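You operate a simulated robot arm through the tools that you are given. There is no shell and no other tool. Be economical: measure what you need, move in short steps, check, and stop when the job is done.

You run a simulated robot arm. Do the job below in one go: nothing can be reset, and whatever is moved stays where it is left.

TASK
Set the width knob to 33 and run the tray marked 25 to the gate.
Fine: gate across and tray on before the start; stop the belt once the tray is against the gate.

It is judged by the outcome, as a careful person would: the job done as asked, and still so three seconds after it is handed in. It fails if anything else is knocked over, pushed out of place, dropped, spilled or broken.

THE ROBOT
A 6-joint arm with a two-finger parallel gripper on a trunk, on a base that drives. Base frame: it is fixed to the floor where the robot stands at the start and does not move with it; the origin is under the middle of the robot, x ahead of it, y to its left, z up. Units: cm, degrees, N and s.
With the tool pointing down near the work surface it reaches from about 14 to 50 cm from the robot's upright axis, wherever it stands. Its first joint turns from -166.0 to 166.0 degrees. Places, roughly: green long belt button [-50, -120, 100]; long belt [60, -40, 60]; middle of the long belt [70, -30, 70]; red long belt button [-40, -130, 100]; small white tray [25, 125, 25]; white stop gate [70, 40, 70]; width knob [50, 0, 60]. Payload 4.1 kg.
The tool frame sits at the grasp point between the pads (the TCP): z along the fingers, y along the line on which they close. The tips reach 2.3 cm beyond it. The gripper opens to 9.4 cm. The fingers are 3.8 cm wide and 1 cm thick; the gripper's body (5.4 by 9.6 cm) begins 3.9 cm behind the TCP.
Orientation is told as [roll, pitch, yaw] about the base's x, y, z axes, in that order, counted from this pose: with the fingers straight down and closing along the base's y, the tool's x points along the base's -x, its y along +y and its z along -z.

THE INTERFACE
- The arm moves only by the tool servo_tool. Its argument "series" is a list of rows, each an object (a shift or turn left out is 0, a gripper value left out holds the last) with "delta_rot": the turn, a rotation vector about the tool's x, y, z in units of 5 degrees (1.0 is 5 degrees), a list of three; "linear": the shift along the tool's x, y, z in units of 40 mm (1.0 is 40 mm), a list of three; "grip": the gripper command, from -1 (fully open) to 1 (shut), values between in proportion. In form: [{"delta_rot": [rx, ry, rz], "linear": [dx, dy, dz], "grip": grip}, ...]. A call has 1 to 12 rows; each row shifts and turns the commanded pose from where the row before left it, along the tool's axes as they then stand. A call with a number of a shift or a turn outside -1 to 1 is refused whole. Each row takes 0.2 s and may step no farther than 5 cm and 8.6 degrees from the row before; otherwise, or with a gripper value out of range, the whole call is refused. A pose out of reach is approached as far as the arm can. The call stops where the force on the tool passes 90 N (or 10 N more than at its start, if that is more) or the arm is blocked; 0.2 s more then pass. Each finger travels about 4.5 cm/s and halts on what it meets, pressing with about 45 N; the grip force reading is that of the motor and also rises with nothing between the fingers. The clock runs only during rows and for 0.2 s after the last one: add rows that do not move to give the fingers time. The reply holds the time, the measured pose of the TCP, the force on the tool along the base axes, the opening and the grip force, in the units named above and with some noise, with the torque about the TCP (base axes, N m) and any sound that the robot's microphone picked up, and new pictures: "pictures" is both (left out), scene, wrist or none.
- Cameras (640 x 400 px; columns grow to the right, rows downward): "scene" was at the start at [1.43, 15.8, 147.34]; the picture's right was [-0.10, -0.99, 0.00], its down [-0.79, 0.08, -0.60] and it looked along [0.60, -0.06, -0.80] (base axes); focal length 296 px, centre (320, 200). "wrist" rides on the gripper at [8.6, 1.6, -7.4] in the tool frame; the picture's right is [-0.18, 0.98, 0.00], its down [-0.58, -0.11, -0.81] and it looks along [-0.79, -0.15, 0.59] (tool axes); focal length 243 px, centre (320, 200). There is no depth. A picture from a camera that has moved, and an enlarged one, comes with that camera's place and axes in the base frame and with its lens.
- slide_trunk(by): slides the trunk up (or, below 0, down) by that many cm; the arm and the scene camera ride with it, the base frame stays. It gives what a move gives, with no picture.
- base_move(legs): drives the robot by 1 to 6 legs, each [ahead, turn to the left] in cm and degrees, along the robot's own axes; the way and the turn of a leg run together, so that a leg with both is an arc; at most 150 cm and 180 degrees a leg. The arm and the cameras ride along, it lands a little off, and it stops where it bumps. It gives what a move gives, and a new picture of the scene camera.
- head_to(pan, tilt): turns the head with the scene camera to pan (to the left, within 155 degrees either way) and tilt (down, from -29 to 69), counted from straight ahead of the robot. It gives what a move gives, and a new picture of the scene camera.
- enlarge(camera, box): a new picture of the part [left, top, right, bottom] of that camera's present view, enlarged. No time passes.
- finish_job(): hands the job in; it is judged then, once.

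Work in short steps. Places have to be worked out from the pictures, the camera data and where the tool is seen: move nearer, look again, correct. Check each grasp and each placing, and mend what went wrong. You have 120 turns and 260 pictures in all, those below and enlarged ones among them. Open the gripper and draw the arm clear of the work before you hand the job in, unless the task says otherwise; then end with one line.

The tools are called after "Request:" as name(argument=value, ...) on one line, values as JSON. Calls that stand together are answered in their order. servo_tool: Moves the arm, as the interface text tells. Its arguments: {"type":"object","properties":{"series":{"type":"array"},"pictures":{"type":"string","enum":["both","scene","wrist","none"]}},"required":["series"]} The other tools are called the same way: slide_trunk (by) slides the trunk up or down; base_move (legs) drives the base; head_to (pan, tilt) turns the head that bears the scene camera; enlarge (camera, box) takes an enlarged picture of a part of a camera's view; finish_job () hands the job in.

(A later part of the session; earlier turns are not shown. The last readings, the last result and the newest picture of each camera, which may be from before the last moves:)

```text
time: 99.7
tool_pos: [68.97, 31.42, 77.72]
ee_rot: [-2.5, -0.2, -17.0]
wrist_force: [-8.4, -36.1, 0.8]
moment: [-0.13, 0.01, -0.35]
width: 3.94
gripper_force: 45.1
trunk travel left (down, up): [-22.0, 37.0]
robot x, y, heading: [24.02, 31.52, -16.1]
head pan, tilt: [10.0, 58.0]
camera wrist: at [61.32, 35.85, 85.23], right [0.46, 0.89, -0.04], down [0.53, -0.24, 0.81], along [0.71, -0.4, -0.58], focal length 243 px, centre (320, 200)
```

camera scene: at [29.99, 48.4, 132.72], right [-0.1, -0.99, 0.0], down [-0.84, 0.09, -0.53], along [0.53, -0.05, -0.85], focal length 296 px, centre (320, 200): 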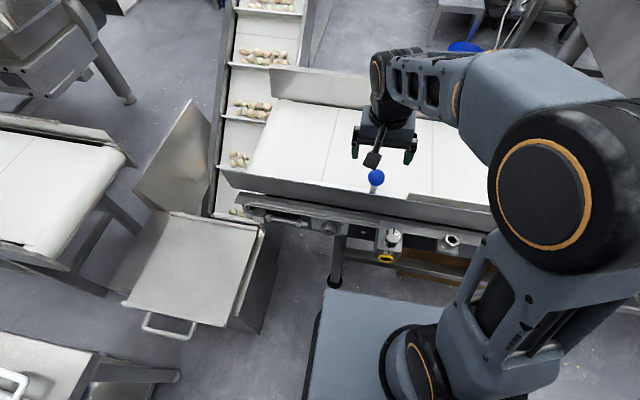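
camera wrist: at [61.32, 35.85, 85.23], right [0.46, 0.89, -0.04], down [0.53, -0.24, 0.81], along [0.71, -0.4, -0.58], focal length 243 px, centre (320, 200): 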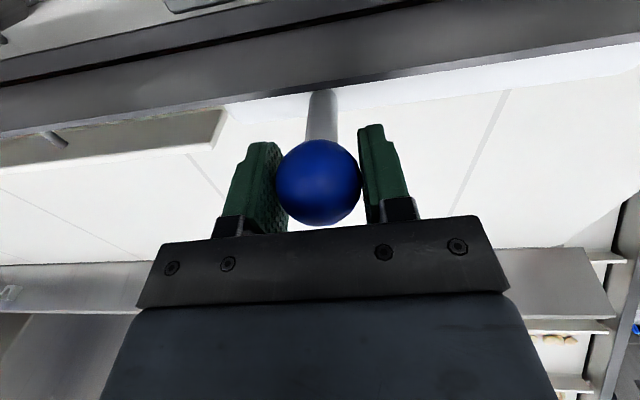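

Ball held. I pull it 2 cm across the belt as a test and watch forces and how the gate swings.

Request:
servo_tool(series=[{"linear": [-0.25, -0.08, 0]}, {"linear": [-0.25, 0, 0]}, {}], pictures="wrist")

```text
time: 100.5
tool_pos: [70.85, 30.97, 77.84]
ee_rot: [-2.4, -0.4, -16.9]
wrist_force: [-4.9, -0.6, -7.5]
moment: [0.21, -0.58, 0.72]
width: 3.92
gripper_force: 44.9
trunk travel left (down, up): [-22.0, 37.0]
robot x, y, heading: [23.98, 31.21, -15.7]
head pan, tilt: [10.0, 58.0]
camera wrist: at [63.18, 35.33, 85.24], right [0.46, 0.89, -0.04], down [0.53, -0.24, 0.81], along [0.71, -0.4, -0.58], focal length 243 px, centre (320, 200)
```

wrist: 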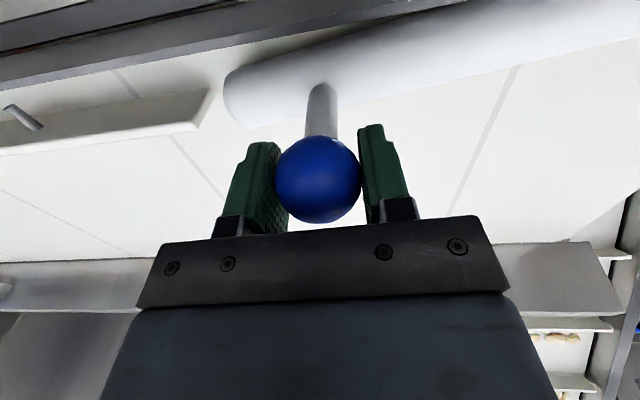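

The gate swings freely about its left end. To reach farther I pitch the tool 30° forward about the ball while holding it.

Request:
servo_tool(series=[{"delta_rot": [0, -1, 0]}, {"delta_rot": [0, -1, 0]}, {"delta_rot": [0, -1, 0]}, {"delta_rot": [0, -1, 0]}, {"delta_rot": [0, -1, 0]}, {"delta_rot": [0, -1, 0]}, {}], pictures="both")

```text
time: 102.1
tool_pos: [70.86, 30.92, 77.82]
ee_rot: [-2.9, -30.4, -15.6]
wrist_force: [2.8, 16.0, 4.7]
moment: [0.06, 0.04, -0.07]
width: 3.92
gripper_force: 45.1
trunk travel left (down, up): [-22.0, 37.0]
robot x, y, heading: [24.6, 31.63, -15.9]
head pan, tilt: [10.0, 58.0]
camera scene: at [29.97, 48.53, 123.69], right [-0.1, -0.99, 0.0], down [-0.84, 0.09, -0.53], along [0.53, -0.06, -0.85], focal length 296 px, centre (320, 200)
camera wrist: at [60.7, 35.84, 79.93], right [0.44, 0.9, 0.05], down [0.07, -0.09, 0.99], along [0.9, -0.43, -0.1], focal length 243 px, centre (320, 200)
```

scene: 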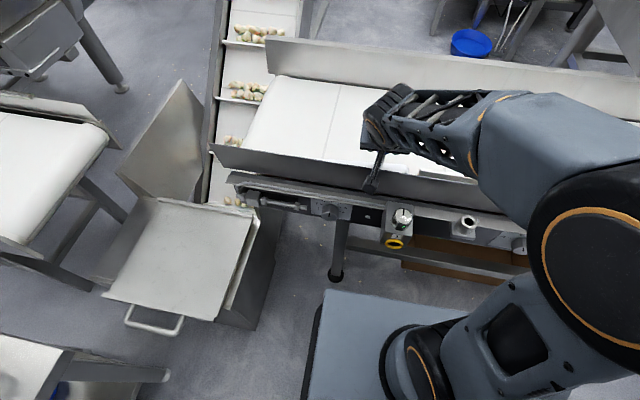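
wrist: 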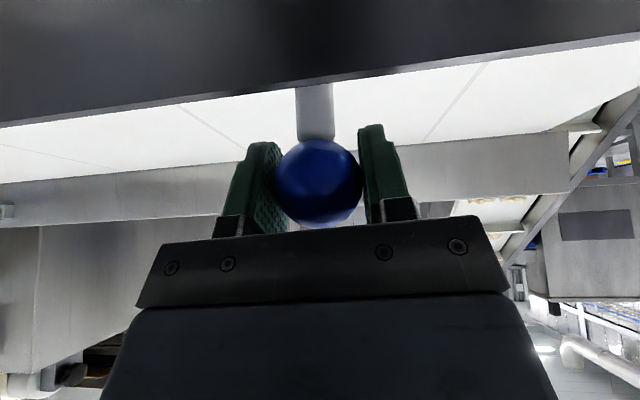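

Clear of the guard. I follow the arc to about 35° and check the forces.

Request:
servo_tool(series=[{"linear": [-0.23, 0.055, 0.13]}, {"linear": [-0.23, 0.055, 0.13]}, {"linear": [-0.28, 0.12, 0.165]}, {"linear": [-0.28, 0.12, 0.165]}, {"linear": [-0.26, 0.175, 0.15]}, {"linear": [-0.26, 0.175, 0.15]}, {}], pictures="wrist")

```text
time: 103.7
tool_pos: [78.52, 31.02, 77.84]
ee_rot: [-2.8, -30.2, -15.7]
wrist_force: [8.4, -43.2, 12.0]
moment: [-0.32, 0.28, 0.92]
width: 3.92
gripper_force: 44.6
trunk travel left (down, up): [-22.0, 37.0]
robot x, y, heading: [24.42, 31.51, -16.1]
head pan, tilt: [10.0, 58.0]
camera wrist: at [68.38, 35.92, 79.92], right [0.44, 0.9, 0.05], down [0.07, -0.09, 0.99], along [0.89, -0.44, -0.1], focal length 243 px, centre (320, 200)
```

wrist: 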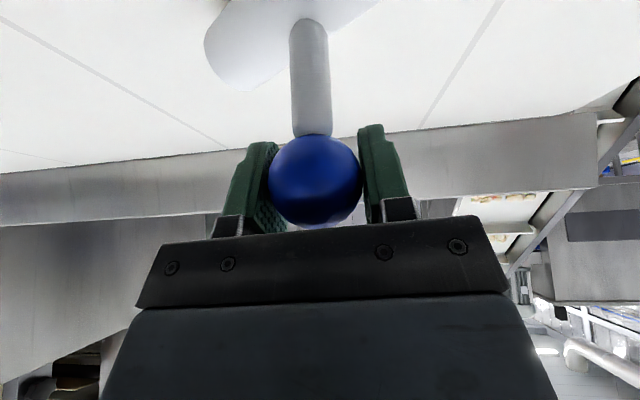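

The side force shows the radius is larger, about 19 cm. I continue with the corrected arc to about 60°.

Request:
servo_tool(series=[{"linear": [-0.44, 0.25, 0.256]}, {"linear": [-0.44, 0.39, 0.256]}, {"linear": [-0.33, 0.48, 0.19]}, {"linear": [-0.33, 0.48, 0.19]}, {}], pictures="both")

```text
time: 104.9
tool_pos: [86.85, 35.8, 77.64]
ee_rot: [-2.7, -30.4, -15.6]
wrist_force: [-33.2, 27.1, 18.5]
moment: [0.15, 0.15, -0.17]
width: 3.98
gripper_force: 45.0
trunk travel left (down, up): [-22.0, 37.0]
robot x, y, heading: [24.06, 31.21, -15.4]
head pan, tilt: [10.0, 58.0]
camera scene: at [29.4, 48.65, 123.71], right [-0.1, -1.0, 0.0], down [-0.84, 0.08, -0.53], along [0.53, -0.05, -0.85], focal length 296 px, centre (320, 200)
camera wrist: at [76.63, 40.79, 79.72], right [0.44, 0.9, 0.05], down [0.07, -0.09, 0.99], along [0.9, -0.43, -0.1], focal length 243 px, centre (320, 200)
```

scene: 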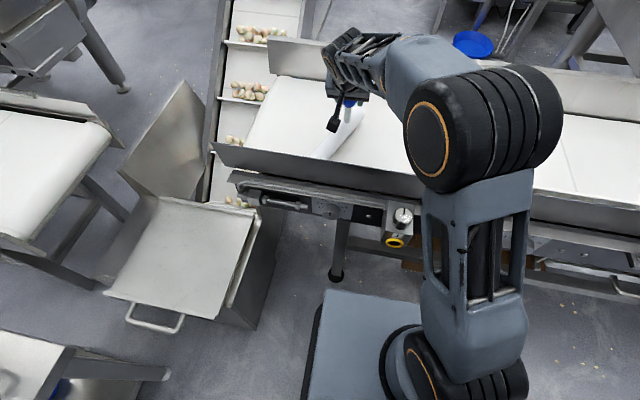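
wrist: 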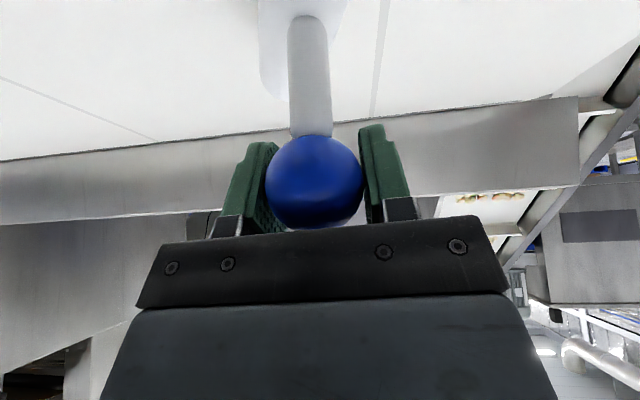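

About 61° turned, radius ~18.2 cm. I continue toward 90° with smaller outward share.

Request:
servo_tool(series=[{"linear": [-0.1, 0.5, 0.055]}, {"linear": [-0.13, 0.5, 0.075]}, {"linear": [-0.07, 0.58, 0.04]}, {}], pictures="both")

```text
time: 105.9
tool_pos: [90.44, 40.94, 77.54]
ee_rot: [-2.7, -30.6, -15.6]
wrist_force: [3.3, -6.3, 22.7]
moment: [-0.24, 0.06, 0.56]
width: 3.91
gripper_force: 44.5
trunk travel left (down, up): [-22.0, 37.0]
robot x, y, heading: [24.46, 31.58, -16.1]
head pan, tilt: [10.0, 58.0]
camera scene: at [29.91, 48.27, 123.75], right [-0.1, -0.99, 0.0], down [-0.84, 0.09, -0.53], along [0.53, -0.06, -0.85], focal length 296 px, centre (320, 200)
camera wrist: at [80.35, 45.9, 79.51], right [0.44, 0.9, 0.05], down [0.07, -0.09, 0.99], along [0.9, -0.43, -0.1], focal length 243 px, centre (320, 200)
```

scene: 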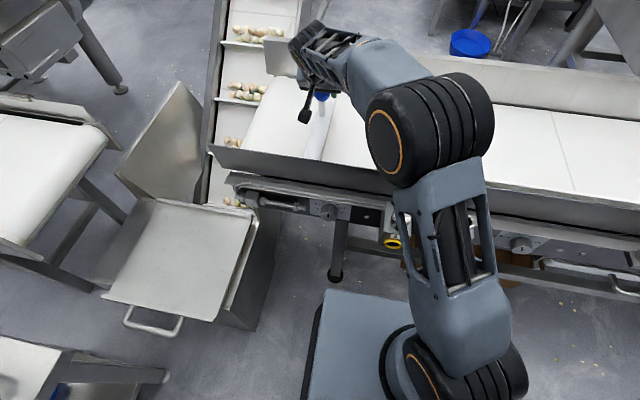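
wrist: 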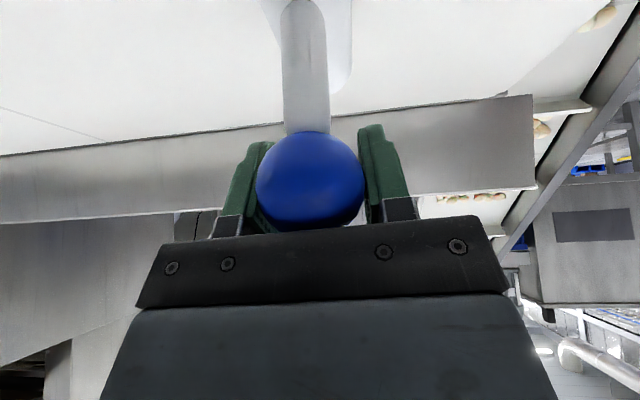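

About 81° now. I nudge on in small steps until it meets its stop or 90°.

Request:
servo_tool(series=[{"linear": [-0.02, 0.25, 0.02]}, {"linear": [0, 0.25, 0]}, {"linear": [0, 0.25, 0]}, {}], pictures="both")

Request:
enlarge(camera="scene", box=[210, 50, 390, 190])

```text
time: 106.5
tool_pos: [90.49, 41.01, 77.51]
ee_rot: [-4.1, -29.7, -16.3]
wrist_force: [-34.2, -28.5, 20.1]
moment: [-0.22, 0.69, 0.66]
width: 3.96
gripper_force: 45.3
trunk travel left (down, up): [-22.0, 37.0]
robot x, y, heading: [24.38, 31.58, -16.9]
head pan, tilt: [10.0, 58.0]
stopped in row 3: the force on the tool passed its limit at 96 N (the readings are from after the stop); the commanded pose is now the measured one
camera scene: at [29.79, 47.97, 123.77], right [-0.12, -0.99, 0.0], down [-0.84, 0.1, -0.53], along [0.53, -0.06, -0.85], focal length 296 px, centre (320, 200)
camera wrist: at [80.56, 46.14, 79.5], right [0.46, 0.89, 0.03], down [0.08, -0.08, 0.99], along [0.88, -0.46, -0.11], focal length 243 px, centre (320, 200)
```

scene: 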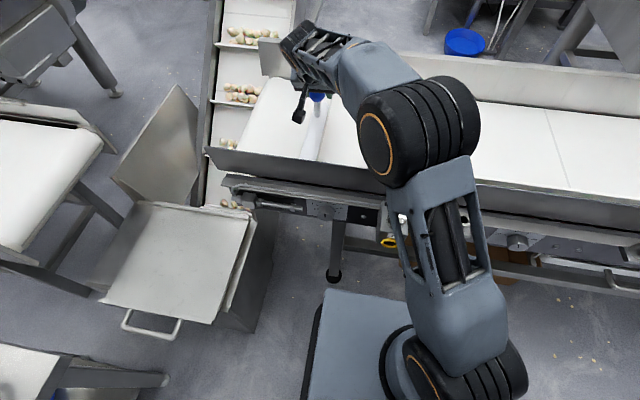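
wrist: 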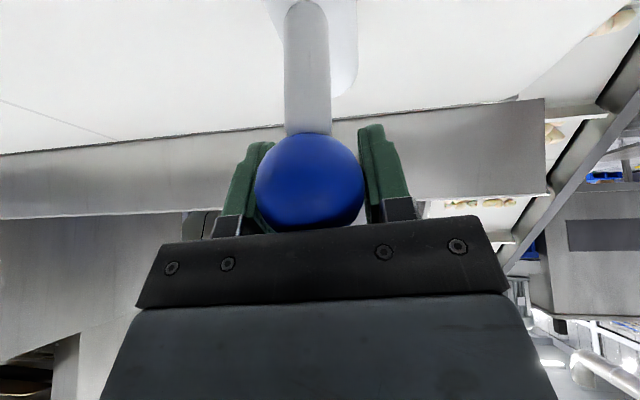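

```text
2.86 times, centred on (300, 120) of scene
camera zoom: at [29.79, 47.97, 123.77], right [-0.12, -0.99, 0.0], down [-0.84, 0.1, -0.53], along [0.53, -0.06, -0.85], focal length 845 px, centre (377, 429)
```

zoom: 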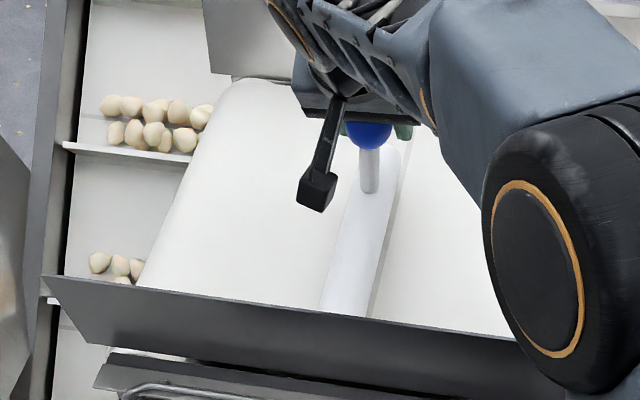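

The gate met a stop with force, roughly perpendicular to the belt. I release and draw back up to inspect.

Request:
servo_tool(series=[{"grip": -1}, {}, {}, {}, {}, {"linear": [0, 0, -0.8]}, {"linear": [0, 0, -0.8]}, {"linear": [0, 0, -0.8]}, {"linear": [0, 0, -0.8]}, {}], pictures="both")

```text
time: 108.7
tool_pos: [85.02, 43.99, 87.94]
ee_rot: [-4.1, -29.7, -16.1]
wrist_force: [-0.4, 0.7, -0.4]
moment: [-0.01, 0.01, 0.0]
width: 9.4
gripper_force: 0.0
trunk travel left (down, up): [-22.0, 37.0]
robot x, y, heading: [24.57, 31.44, -16.7]
head pan, tilt: [10.0, 58.0]
camera scene: at [30.16, 48.29, 123.71], right [-0.12, -0.99, 0.0], down [-0.84, 0.1, -0.53], along [0.53, -0.06, -0.85], focal length 296 px, centre (320, 200)
camera wrist: at [75.12, 49.14, 90.21], right [0.46, 0.89, 0.03], down [0.08, -0.08, 0.99], along [0.88, -0.45, -0.11], focal length 243 px, centre (320, 200)
```

scene: 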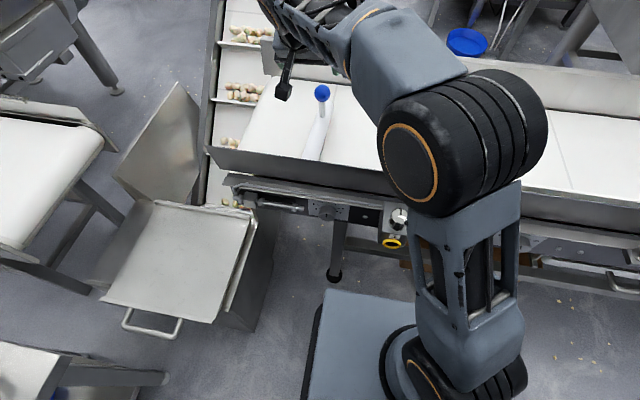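
wrist: 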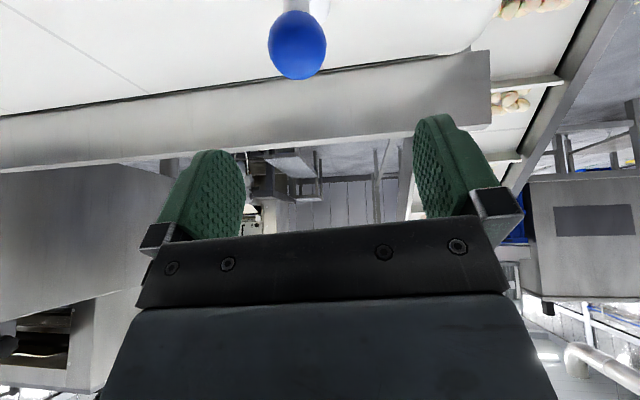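

Gate stays. I raise the trunk, draw the arm back over to the robot, restore the tool to vertical, and look.

Request:
slide_trunk(by=37)

Request:
servo_tool(series=[{"delta_rot": [0, 1, 0]}, {"delta_rot": [0, 1, 0]}, {"delta_rot": [0, 1, 0]}, {"delta_rot": [0, 1, 0]}, {"delta_rot": [0, 1, 0]}, {"delta_rot": [0, 1, 0]}, {"linear": [0.9, -0.6, 0]}, {"linear": [0.9, -0.6, 0]}, {"linear": [0.9, -0.6, 0]}, {"linear": [0.9, -0.6, 0]}, {"linear": [0.9, -0.6, 0]}, {"linear": [0.9, -0.6, 0]}], pictures="none")

Request:
servo_tool(series=[{"linear": [0.9, -0.6, 0]}, {"linear": [0.9, -0.6, 0]}, {"linear": [0, -0.9, 0]}, {"linear": [0, -0.9, 0]}, {}], pictures="scene")

Request:
enlarge(camera="scene", box=[230, 110, 450, 260])

```text
time: 112.3
tool_pos: [85.23, 43.97, 125.05]
ee_rot: [-4.1, -29.7, -16.1]
wrist_force: [0.3, 0.2, 0.1]
moment: [-0.01, 0.02, 0.0]
width: 9.42
gripper_force: 0.1
trunk travel left (down, up): [-59.0, 0.0]
robot x, y, heading: [24.38, 31.63, -16.6]
head pan, tilt: [10.0, 58.0]
```

```text
time: 114.9
tool_pos: [60.19, 36.91, 126.13]
ee_rot: [-3.5, 0.2, -18.2]
wrist_force: [-0.6, -1.1, -0.6]
moment: [0.04, -0.06, -0.02]
width: 9.4
gripper_force: 0.0
trunk travel left (down, up): [-59.0, 0.0]
robot x, y, heading: [24.1, 31.72, -16.4]
head pan, tilt: [10.0, 58.0]
```

```text
time: 116.1
tool_pos: [49.49, 27.83, 127.04]
ee_rot: [-3.6, 0.1, -18.2]
wrist_force: [-0.3, -0.4, -0.3]
moment: [-0.02, 0.01, 0.0]
width: 9.39
gripper_force: 0.0
trunk travel left (down, up): [-59.0, 0.0]
robot x, y, heading: [24.1, 31.3, -16.6]
head pan, tilt: [10.0, 58.0]
camera scene: at [30.16, 48.3, 160.71], right [-0.12, -0.99, 0.0], down [-0.84, 0.1, -0.53], along [0.53, -0.06, -0.85], focal length 296 px, centre (320, 200)
```

scene: 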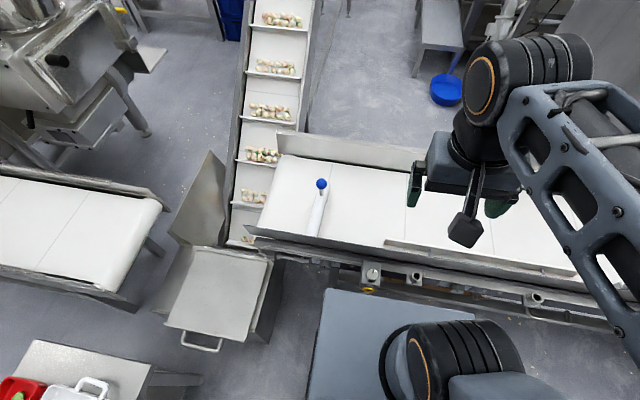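

```text
2.67 times, centred on (340, 185) of scene
camera zoom: at [30.16, 48.3, 160.71], right [-0.12, -0.99, 0.0], down [-0.84, 0.1, -0.53], along [0.53, -0.06, -0.85], focal length 788 px, centre (267, 240)
```

zoom: 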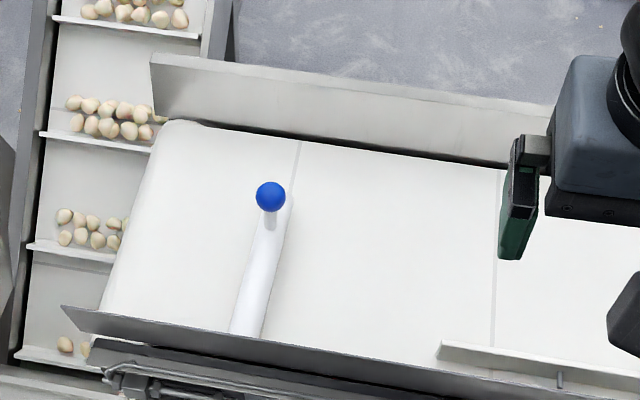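

The gate lies square across the belt. Next the tray: I estimate it near [25, 118, 60]; I back off and drive round to face its table.

Request:
base_move(legs=[[-30, 0], [0, 74], [33, 0], [0, 32.5]])

Request:
head_to(pan=-5, tilt=55)

```text
time: 124.6
tool_pos: [10.97, 93.08, 127.08]
ee_rot: [-3.5, 0.2, 87.1]
wrist_force: [-0.1, 0.2, 0.4]
moment: [0.0, -0.02, 0.0]
width: 9.38
gripper_force: 0.0
trunk travel left (down, up): [-59.0, 0.0]
robot x, y, heading: [13.91, 67.98, 88.5]
head pan, tilt: [10.0, 58.0]
camera scene: at [-3.54, 68.86, 160.72], right [0.99, 0.15, 0.0], down [0.13, -0.84, -0.53], along [-0.08, 0.52, -0.85], focal length 296 px, centre (320, 200)
```

scene: 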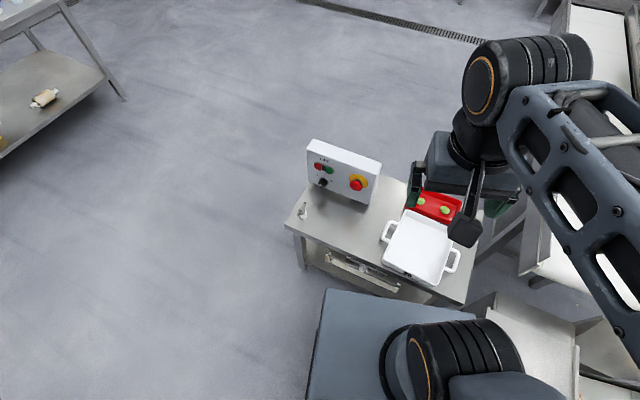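

```text
time: 125.4
tool_pos: [11.1, 93.04, 127.06]
ee_rot: [-3.5, 0.2, 87.1]
wrist_force: [-0.5, -0.1, 0.2]
moment: [0.0, 0.06, -0.02]
width: 9.38
gripper_force: 0.1
trunk travel left (down, up): [-59.0, 0.0]
robot x, y, heading: [14.18, 67.89, 88.7]
head pan, tilt: [-5.0, 55.0]
camera scene: at [-1.71, 69.22, 161.08], right [0.99, -0.11, 0.0], down [-0.09, -0.81, -0.57], along [0.06, 0.57, -0.82], focal length 296 px, centre (320, 200)
```

scene: 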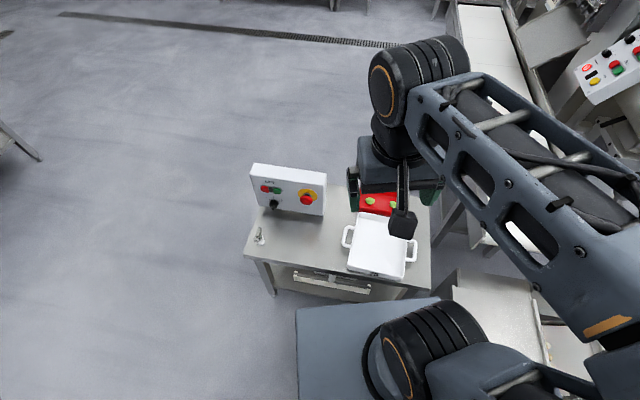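

Enlarging the tray and getting a wrist view.

Request:
enlarge(camera="scene", box=[320, 170, 450, 300])

Request:
servo_tool(series=[{"linear": [0, -0.8, 0.9]}, {"linear": [0, -0.8, 0.9]}, {"linear": [0, -0.8, 0.9]}, {"linear": [0, -0.8, 0.9]}, {"linear": [0, 0, 0.9]}, {}], pictures="wrist")

```text
3.08 times, centred on (385, 235) of scene
camera zoom: at [-1.71, 69.22, 161.08], right [0.99, -0.11, 0.0], down [-0.09, -0.81, -0.57], along [0.06, 0.57, -0.82], focal length 910 px, centre (120, 92)
```

zoom: 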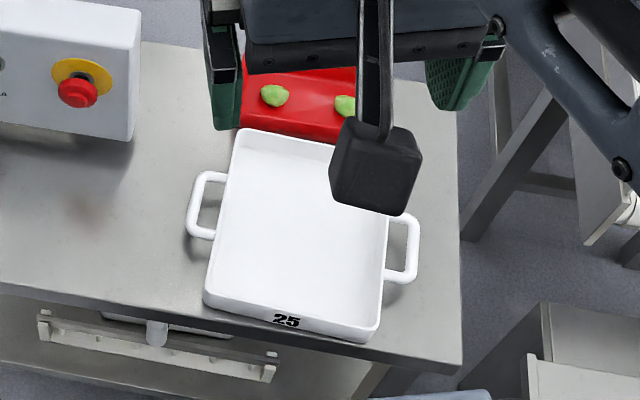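

```text
time: 126.8
tool_pos: [25.69, 93.56, 110.6]
ee_rot: [-3.6, 0.2, 87.2]
wrist_force: [0.7, -0.5, 0.1]
moment: [-0.04, -0.02, -0.02]
width: 9.39
gripper_force: 0.2
out of reach, approached as far as the arm can: row 5
trunk travel left (down, up): [-59.0, 0.0]
robot x, y, heading: [14.34, 67.66, 88.5]
head pan, tilt: [-5.0, 55.0]
camera wrist: at [23.3, 85.19, 118.03], right [-0.97, 0.23, -0.06], down [0.09, 0.58, 0.81], along [0.22, 0.78, -0.58], focal length 243 px, centre (320, 200)
```

wrist: 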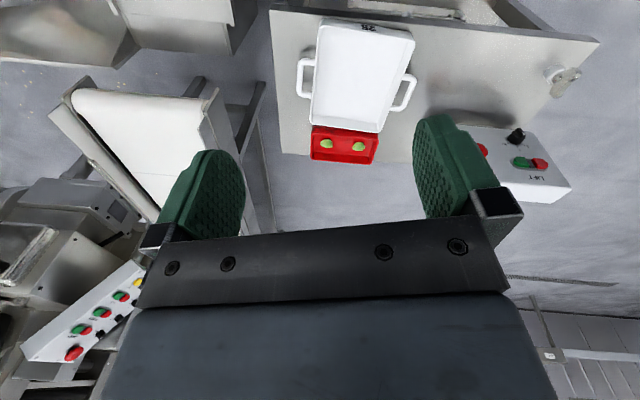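

The tray is 19 x 24 cm, centred near [25.5, 117], turned about -19°, and the belt lane is about 33 cm wide. I plan to grip the middle of its front wall. I square the base to the tray.

Request:
base_move(legs=[[-5, 0], [0, -19]])

Request:
servo_tool(series=[{"delta_rot": [0, 0, -1]}, {"delta_rot": [0, 0, -1]}, {"delta_rot": [0, 0, -1]}, {"delta_rot": [0, 0, -1]}, {"delta_rot": [0, 0, -1]}, {"delta_rot": [0, 0, -1]}, {"delta_rot": [0, 0, -1]}, {"delta_rot": [0, 0, -1]}, {"delta_rot": [0, 0, -1]}, {"delta_rot": [0, 0, -1]}, {}], pictures="none")

Request:
servo_tool(series=[{"delta_rot": [0, 0, -1]}, {"delta_rot": [0, 0, -1]}, {"delta_rot": [0, 0, -1]}, {"delta_rot": [0, 0, -1]}, {"delta_rot": [0, 0, -1]}, {"delta_rot": [0, 0, -1]}, {"delta_rot": [0, 0, -1]}, {"delta_rot": [0, 0, -1]}, {}], pictures="both")

```text
time: 128.8
tool_pos: [33.35, 83.52, 110.56]
ee_rot: [-3.5, 0.2, 68.2]
wrist_force: [-0.1, 0.3, 0.3]
moment: [0.02, 0.03, -0.03]
width: 9.4
gripper_force: 0.1
trunk travel left (down, up): [-59.0, 0.0]
robot x, y, heading: [14.15, 62.61, 69.8]
head pan, tilt: [-5.0, 55.0]
camera scene: at [-0.44, 69.24, 161.09], right [0.9, -0.43, 0.0], down [-0.35, -0.74, -0.57], along [0.25, 0.52, -0.82], focal length 296 px, centre (320, 200)
```

scene: 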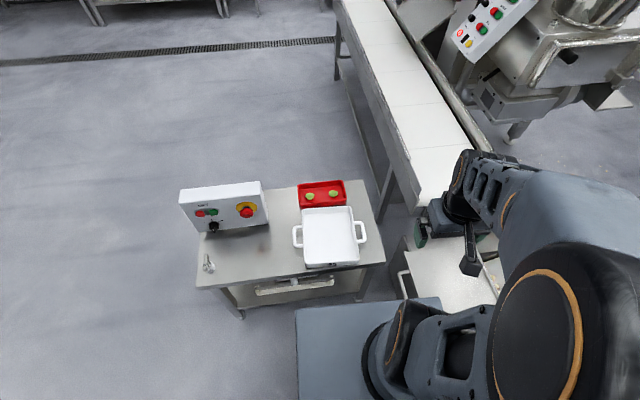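

```text
time: 131.2
tool_pos: [33.46, 83.49, 110.63]
ee_rot: [-2.1, 2.8, 118.0]
wrist_force: [0.1, 0.1, 0.4]
moment: [-0.01, -0.02, -0.02]
width: 9.42
gripper_force: 0.0
trunk travel left (down, up): [-59.0, 0.0]
robot x, y, heading: [14.2, 62.71, 69.6]
head pan, tilt: [-5.0, 55.0]
```

```text
time: 133.2
tool_pos: [33.38, 83.46, 110.56]
ee_rot: [0.4, 3.5, 158.3]
wrist_force: [0.1, -0.8, 0.1]
moment: [0.02, 0.01, 0.0]
width: 9.41
gripper_force: 0.1
trunk travel left (down, up): [-59.0, 0.0]
robot x, y, heading: [14.0, 63.11, 69.7]
head pan, tilt: [-5.0, 55.0]
camera scene: at [-0.45, 69.24, 161.09], right [0.9, -0.43, 0.0], down [-0.35, -0.74, -0.57], along [0.25, 0.52, -0.82], focal length 296 px, centre (320, 200)
camera wrist: at [40.49, 78.97, 118.63], right [-0.54, -0.84, -0.01], down [-0.54, 0.34, 0.77], along [-0.65, 0.42, -0.64], focal length 243 px, centre (320, 200)
```

scene: 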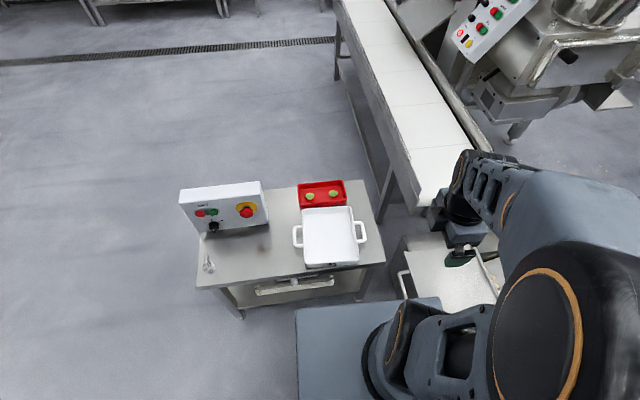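
wrist: 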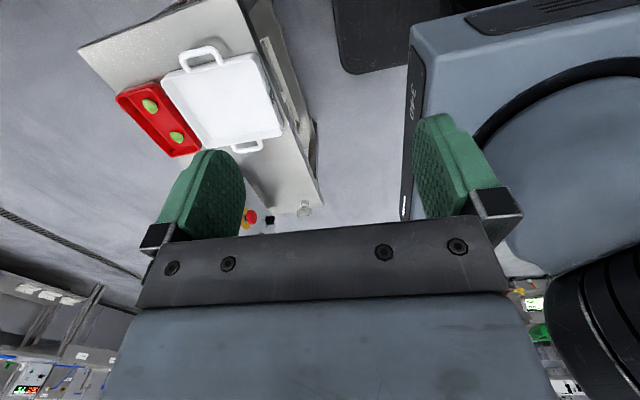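

Squared up. I zoom in on the tray for precise corners.

Request:
enlarge(camera="scene", box=[280, 170, 390, 280])

Request:
enlarge(camera="wrist", box=[70, 20, 330, 220])

```text
3.64 times, centred on (335, 225) of scene
camera zoom: at [-0.45, 69.24, 161.09], right [0.9, -0.43, 0.0], down [-0.35, -0.74, -0.57], along [0.25, 0.52, -0.82], focal length 1075 px, centre (266, 109)
```

zoom: 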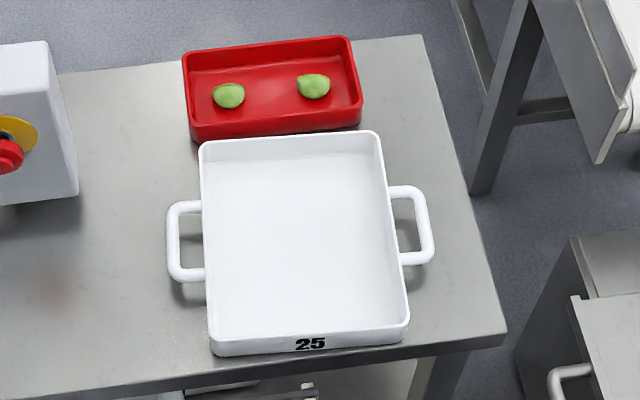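

```text
2.00 times, centred on (200, 120) of wrist
camera zoom: at [40.49, 78.97, 118.63], right [-0.54, -0.84, -0.01], down [-0.54, 0.34, 0.77], along [-0.65, 0.42, -0.64], focal length 485 px, centre (560, 360)
```

zoom: 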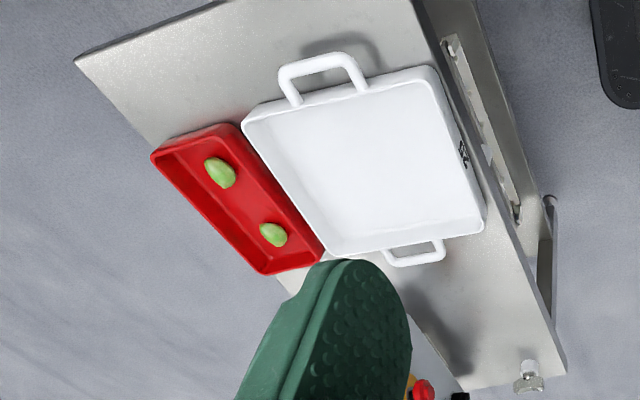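

Front wall middle is at about [22.2, 106.1], rim z about 62. I level the tool, move over it and lower the trunk.

Request:
servo_tool(series=[{"delta_rot": [0, -0.7, -0.34]}, {"linear": [-0.78, -0.7, 0]}, {"linear": [-0.78, -0.7, 0]}, {"linear": [-0.78, -0.7, 0]}, {"linear": [-0.78, -0.7, 0]}, {"linear": [-0.78, -0.7, 0]}, {"linear": [-0.78, -0.7, 0]}, {}], pictures="none")

Request:
slide_trunk(by=-36)

Request:
servo_tool(series=[{}], pictures="both")

```text
time: 135.0
tool_pos: [21.64, 105.8, 110.62]
ee_rot: [0.3, 0.1, 159.8]
wrist_force: [-0.9, -0.2, -0.5]
moment: [0.01, 0.02, 0.01]
width: 9.39
gripper_force: 0.1
trunk travel left (down, up): [-59.0, 0.0]
robot x, y, heading: [13.98, 62.57, 69.6]
head pan, tilt: [-5.0, 55.0]
```

```text
time: 138.5
tool_pos: [21.56, 105.79, 74.56]
ee_rot: [0.3, 0.0, 159.8]
wrist_force: [-0.5, 0.5, 0.0]
moment: [0.01, -0.03, -0.02]
width: 9.42
gripper_force: 0.1
trunk travel left (down, up): [-23.0, 36.0]
robot x, y, heading: [14.13, 62.75, 69.8]
head pan, tilt: [-5.0, 55.0]
```

```text
time: 138.9
tool_pos: [21.62, 105.64, 74.58]
ee_rot: [0.3, 0.0, 159.9]
wrist_force: [-0.5, 0.0, 0.6]
moment: [0.01, -0.01, 0.01]
width: 9.4
gripper_force: 0.2
trunk travel left (down, up): [-23.0, 36.0]
robot x, y, heading: [14.15, 63.16, 69.7]
head pan, tilt: [-5.0, 55.0]
camera scene: at [-0.45, 69.24, 125.09], right [0.9, -0.43, 0.0], down [-0.35, -0.74, -0.57], along [0.25, 0.52, -0.82], focal length 296 px, centre (320, 200)
camera wrist: at [29.24, 101.31, 82.13], right [-0.51, -0.86, 0.01], down [-0.51, 0.31, 0.81], along [-0.69, 0.41, -0.59], focal length 243 px, centre (320, 200)
```

scene: 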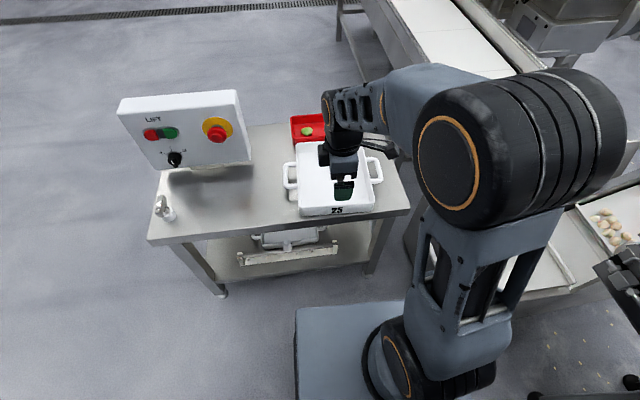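
wrist: 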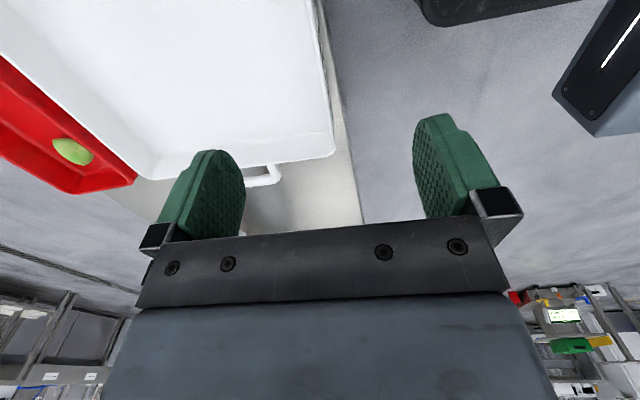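

The fingers straddle the front wall's line. I shift 3 mm inward and lower in two steps.

Request:
servo_tool(series=[{"linear": [0, -0.08, 0.5]}, {"linear": [0, 0, 0.6]}, {"linear": [0, 0, 0.6]}, {"linear": [0, 0, 0.5]}, {}], pictures="both")

Request:
enlarge(camera="scene", box=[270, 110, 400, 240])

```text
time: 140.1
tool_pos: [21.35, 105.96, 65.81]
ee_rot: [0.3, 0.1, 159.9]
wrist_force: [-0.3, -0.4, -0.5]
moment: [0.02, 0.0, -0.04]
width: 9.4
gripper_force: 0.1
trunk travel left (down, up): [-23.0, 36.0]
robot x, y, heading: [13.82, 62.63, 69.6]
head pan, tilt: [-5.0, 55.0]
camera scene: at [-0.45, 69.25, 125.08], right [0.9, -0.43, 0.0], down [-0.35, -0.74, -0.57], along [0.25, 0.52, -0.82], focal length 296 px, centre (320, 200)
camera wrist: at [29.06, 101.41, 73.32], right [-0.51, -0.86, 0.01], down [-0.51, 0.31, 0.81], along [-0.69, 0.41, -0.59], focal length 243 px, centre (320, 200)
```

scene: 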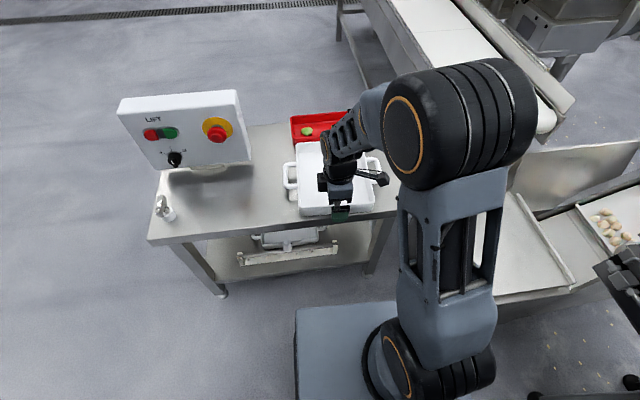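
wrist: 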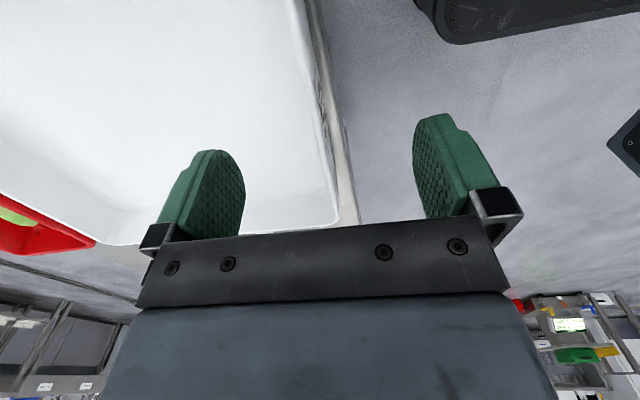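

```text
3.08 times, centred on (335, 175) of scene
camera zoom: at [-0.45, 69.25, 125.08], right [0.9, -0.43, 0.0], down [-0.35, -0.74, -0.57], along [0.25, 0.52, -0.82], focal length 910 px, centre (274, 277)
```

zoom: 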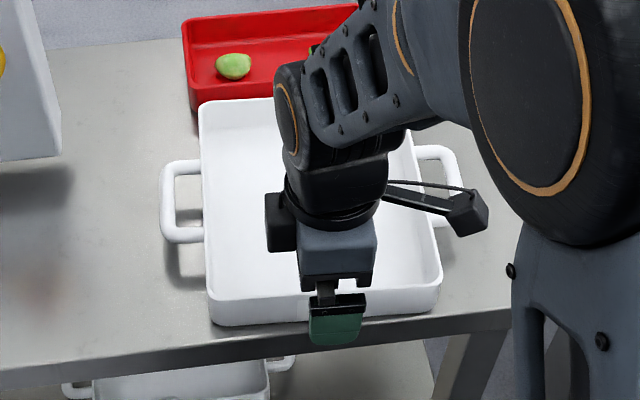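

Wall is centred between the fingers. I lower to z ≈ 61.4 and close.

Request:
servo_tool(series=[{"linear": [0, 0, 0.5]}, {"linear": [0, 0, 0.4]}, {"linear": [0, 0, 0.2]}, {}], pictures="wrist")

```text
time: 141.1
tool_pos: [21.68, 105.9, 61.34]
ee_rot: [0.3, 0.0, 159.8]
wrist_force: [-0.2, -0.1, 0.0]
moment: [0.0, -0.02, 0.02]
width: 9.4
gripper_force: 0.1
trunk travel left (down, up): [-23.0, 36.0]
robot x, y, heading: [13.96, 62.37, 70.0]
head pan, tilt: [-5.0, 55.0]
camera wrist: at [29.29, 101.48, 68.93], right [-0.51, -0.86, 0.01], down [-0.51, 0.31, 0.81], along [-0.69, 0.41, -0.59], focal length 243 px, centre (320, 200)
```

wrist: 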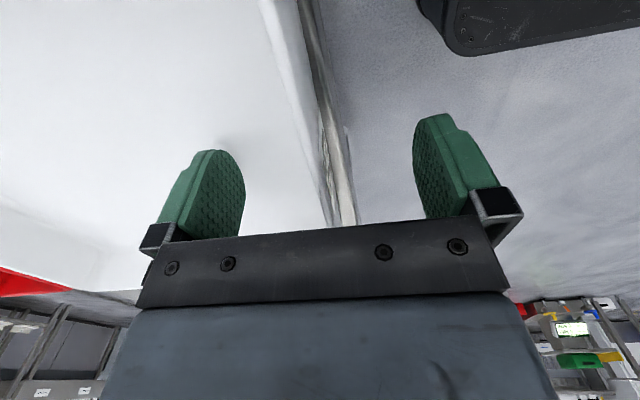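

No contact yet; I go 8 mm deeper for a firmer hold, then close.

Request:
servo_tool(series=[{"linear": [0, 0, 0.1]}, {"linear": [0, 0, 0.1]}, {"grip": 1}, {}, {}, {}, {}, {}, {}], pictures="both")

```text
time: 143.1
tool_pos: [21.83, 105.83, 60.78]
ee_rot: [0.1, -0.2, 160.0]
wrist_force: [-3.7, -6.3, 48.3]
moment: [0.63, -0.04, 0.07]
width: 0.37
gripper_force: 45.0
trunk travel left (down, up): [-23.0, 36.0]
robot x, y, heading: [14.28, 62.62, 69.9]
head pan, tilt: [-5.0, 55.0]
camera scene: at [-0.52, 68.93, 125.11], right [0.9, -0.43, 0.0], down [-0.35, -0.74, -0.58], along [0.25, 0.52, -0.82], focal length 296 px, centre (320, 200)
camera wrist: at [29.33, 101.35, 68.34], right [-0.51, -0.86, 0.0], down [-0.51, 0.3, 0.81], along [-0.69, 0.41, -0.59], focal length 243 px, centre (320, 200)
```

scene: 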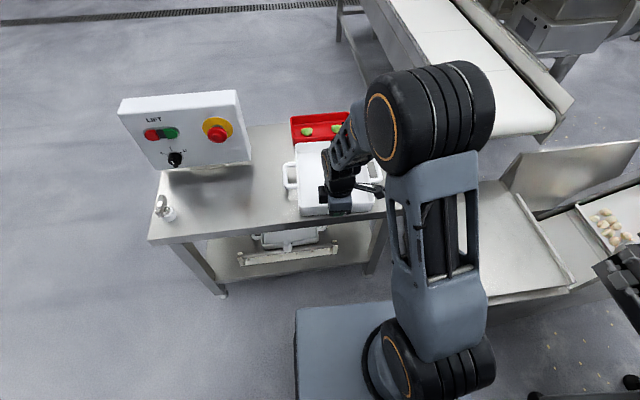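
wrist: 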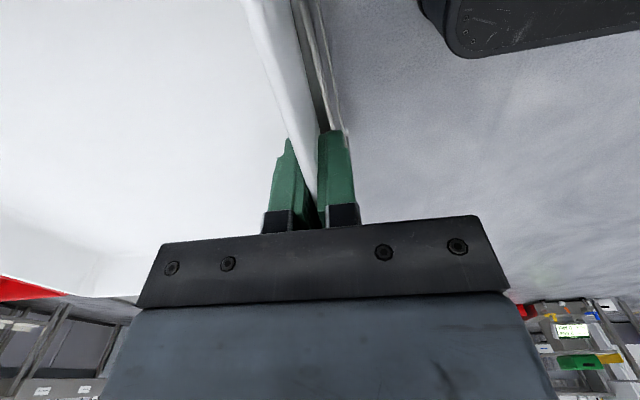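

The wall is gripped (0.4 cm thick). I lift slightly and read the load.

Request:
servo_tool(series=[{"linear": [0, 0, -0.2]}, {"linear": [0, 0, -0.3]}, {"linear": [0, 0, -0.3]}, {}], pictures="both")

Request:
enlarge(camera="scene", box=[270, 110, 400, 240])

```text
time: 144.1
tool_pos: [21.66, 106.02, 63.62]
ee_rot: [0.4, 0.0, 159.8]
wrist_force: [-0.5, 0.9, -2.3]
moment: [-0.24, 0.09, 0.0]
width: 0.36
gripper_force: 45.1
trunk travel left (down, up): [-23.0, 36.0]
robot x, y, heading: [14.53, 62.59, 69.5]
head pan, tilt: [-5.0, 55.0]
camera scene: at [-0.45, 69.26, 125.08], right [0.9, -0.43, 0.0], down [-0.35, -0.74, -0.57], along [0.25, 0.52, -0.82], focal length 296 px, centre (320, 200)
camera wrist: at [29.4, 101.51, 71.28], right [-0.51, -0.86, 0.01], down [-0.51, 0.31, 0.81], along [-0.69, 0.41, -0.59], focal length 243 px, centre (320, 200)
```

scene: 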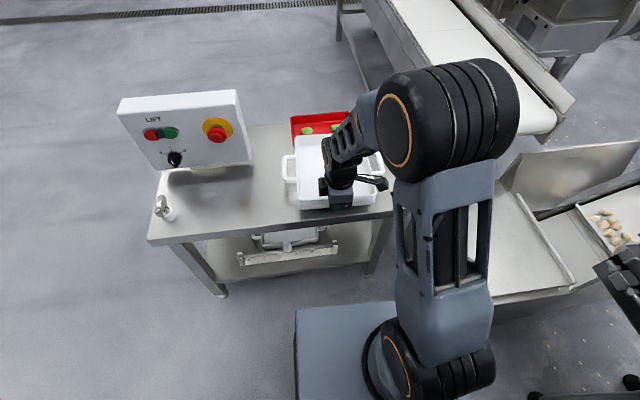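
wrist: 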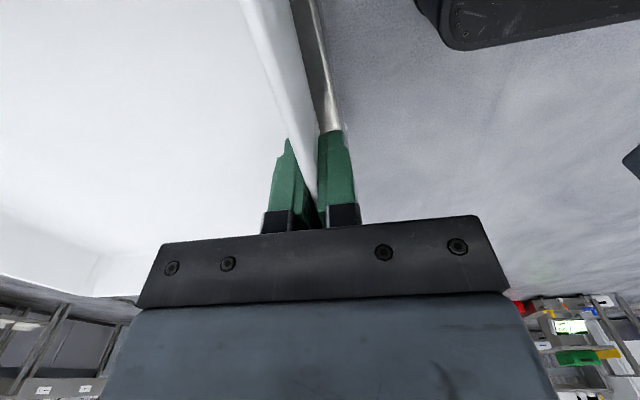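

```text
3.08 times, centred on (335, 175) of scene
camera zoom: at [-0.45, 69.26, 125.08], right [0.9, -0.43, 0.0], down [-0.35, -0.74, -0.57], along [0.25, 0.52, -0.82], focal length 910 px, centre (274, 277)
```

zoom: 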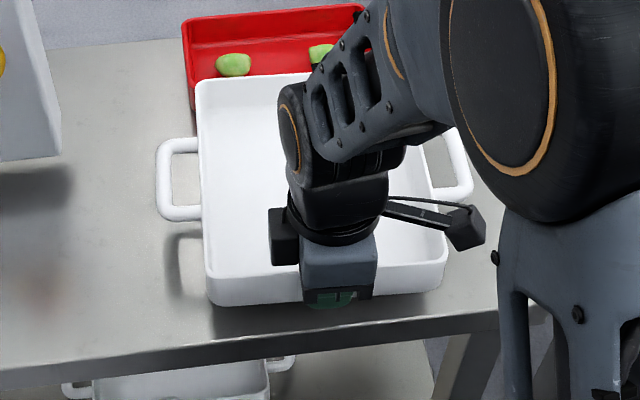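

Tray weighs only ~0.25 kg and is held level. I raise the trunk, back away from the table, and turn to face the belt.

Request:
slide_trunk(by=36)

Request:
base_move(legs=[[-60, 0], [0, -86.7]])

Request:
head_to(pan=0, tilt=50)

```text
time: 147.6
tool_pos: [21.72, 106.06, 99.6]
ee_rot: [0.3, 0.0, 159.9]
wrist_force: [0.3, 0.0, -1.4]
moment: [-0.22, 0.08, 0.01]
width: 0.39
gripper_force: 45.4
trunk travel left (down, up): [-59.0, 0.0]
robot x, y, heading: [14.33, 62.68, 69.7]
head pan, tilt: [-5.0, 55.0]
```

```text
time: 154.7
tool_pos: [36.75, 0.71, 99.84]
ee_rot: [0.2, 0.0, 72.9]
wrist_force: [0.0, 0.2, -2.4]
moment: [0.11, 0.24, 0.01]
width: 0.36
gripper_force: 45.0
trunk travel left (down, up): [-59.0, 0.0]
robot x, y, heading: [-6.78, 5.84, -17.2]
head pan, tilt: [-5.0, 55.0]
camera scene: at [-0.99, 20.74, 161.09], right [-0.38, -0.93, 0.0], down [-0.76, 0.31, -0.57], along [0.53, -0.22, -0.82], focal length 296 px, centre (320, 200)
```

scene: 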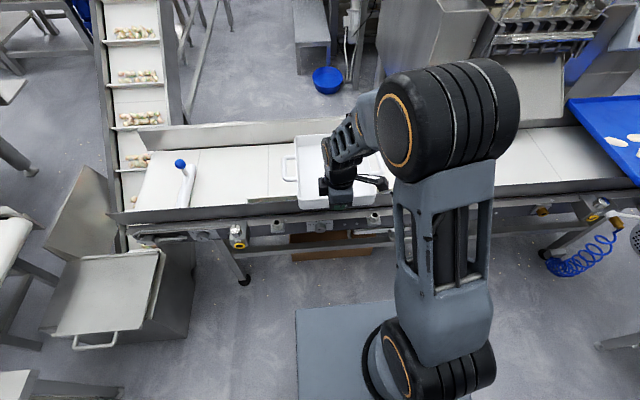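

```text
time: 155.3
tool_pos: [36.71, 0.64, 99.65]
ee_rot: [0.4, 0.0, 72.8]
wrist_force: [1.2, 0.5, -1.9]
moment: [0.08, 0.25, 0.0]
width: 0.36
gripper_force: 44.1
trunk travel left (down, up): [-59.0, 0.0]
robot x, y, heading: [-7.32, 5.81, -17.3]
head pan, tilt: [0.0, 50.0]
camera scene: at [-0.31, 21.2, 161.73], right [-0.3, -0.95, 0.0], down [-0.73, 0.23, -0.64], along [0.61, -0.19, -0.77], focal length 296 px, centre (320, 200)
```

scene: 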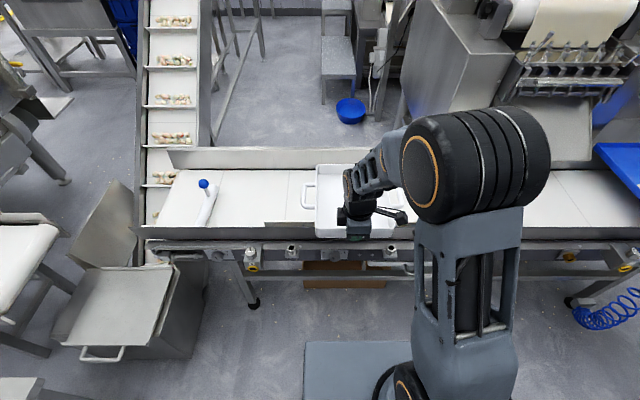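

Facing the belt with the tray in hand. I drive 21 cm ahead; tray at z≈97 clears the guards.

Request:
base_move(legs=[[21, 0]])

Request:
servo_tool(series=[{"linear": [0, -0.7, 0]}, {"linear": [0, -0.7, 0]}, {"linear": [0, -0.7, 0]}, {}], pictures="scene")

Request:
enlarge(camera="scene", box=[140, 120, 460, 320])

```text
time: 157.0
tool_pos: [56.72, -5.54, 99.66]
ee_rot: [0.3, 0.1, 73.0]
wrist_force: [0.3, 0.1, -1.9]
moment: [0.08, 0.24, -0.01]
width: 0.38
gripper_force: 44.8
trunk travel left (down, up): [-59.0, 0.0]
robot x, y, heading: [12.78, -0.38, -17.0]
head pan, tilt: [0.0, 50.0]
camera scene: at [19.74, 15.0, 161.73], right [-0.3, -0.96, 0.0], down [-0.73, 0.23, -0.64], along [0.61, -0.19, -0.77], focal length 296 px, centre (320, 200)
```

scene: 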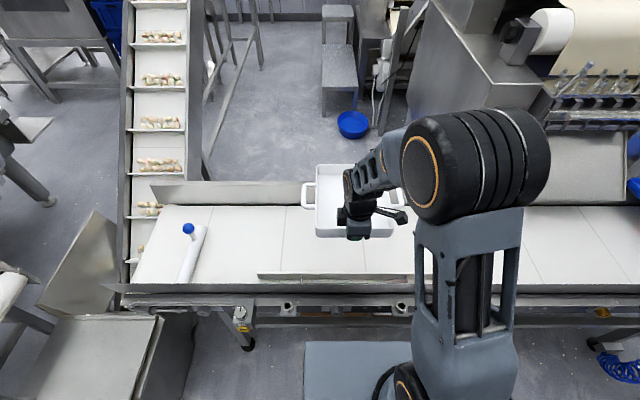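

```text
time: 158.0
tool_pos: [64.78, -7.85, 99.87]
ee_rot: [0.4, -0.1, 73.1]
wrist_force: [-0.5, -0.3, -1.8]
moment: [0.08, 0.23, -0.01]
width: 0.37
gripper_force: 45.0
trunk travel left (down, up): [-59.0, 0.0]
robot x, y, heading: [12.98, -0.12, -17.2]
head pan, tilt: [0.0, 50.0]
camera scene: at [19.67, 15.02, 161.73], right [-0.3, -0.96, 0.0], down [-0.73, 0.23, -0.64], along [0.61, -0.19, -0.77], focal length 296 px, centre (320, 200)
```

scene: 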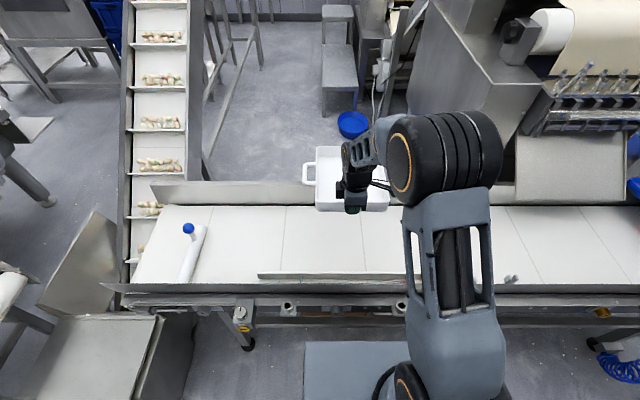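

```text
2.00 times, centred on (300, 220) of scene
camera zoom: at [19.67, 15.02, 161.73], right [-0.3, -0.96, 0.0], down [-0.73, 0.23, -0.64], along [0.61, -0.19, -0.77], focal length 591 px, centre (360, 160)
```

zoom: 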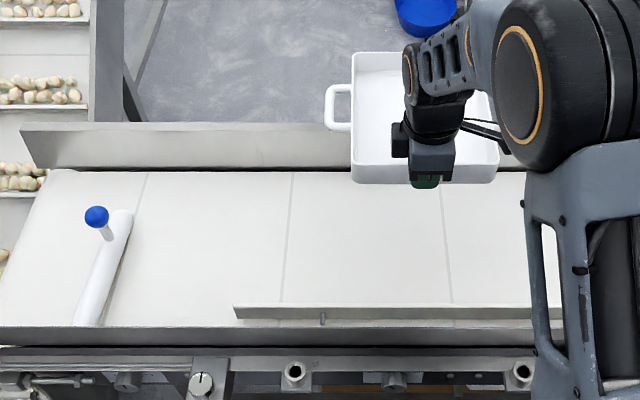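

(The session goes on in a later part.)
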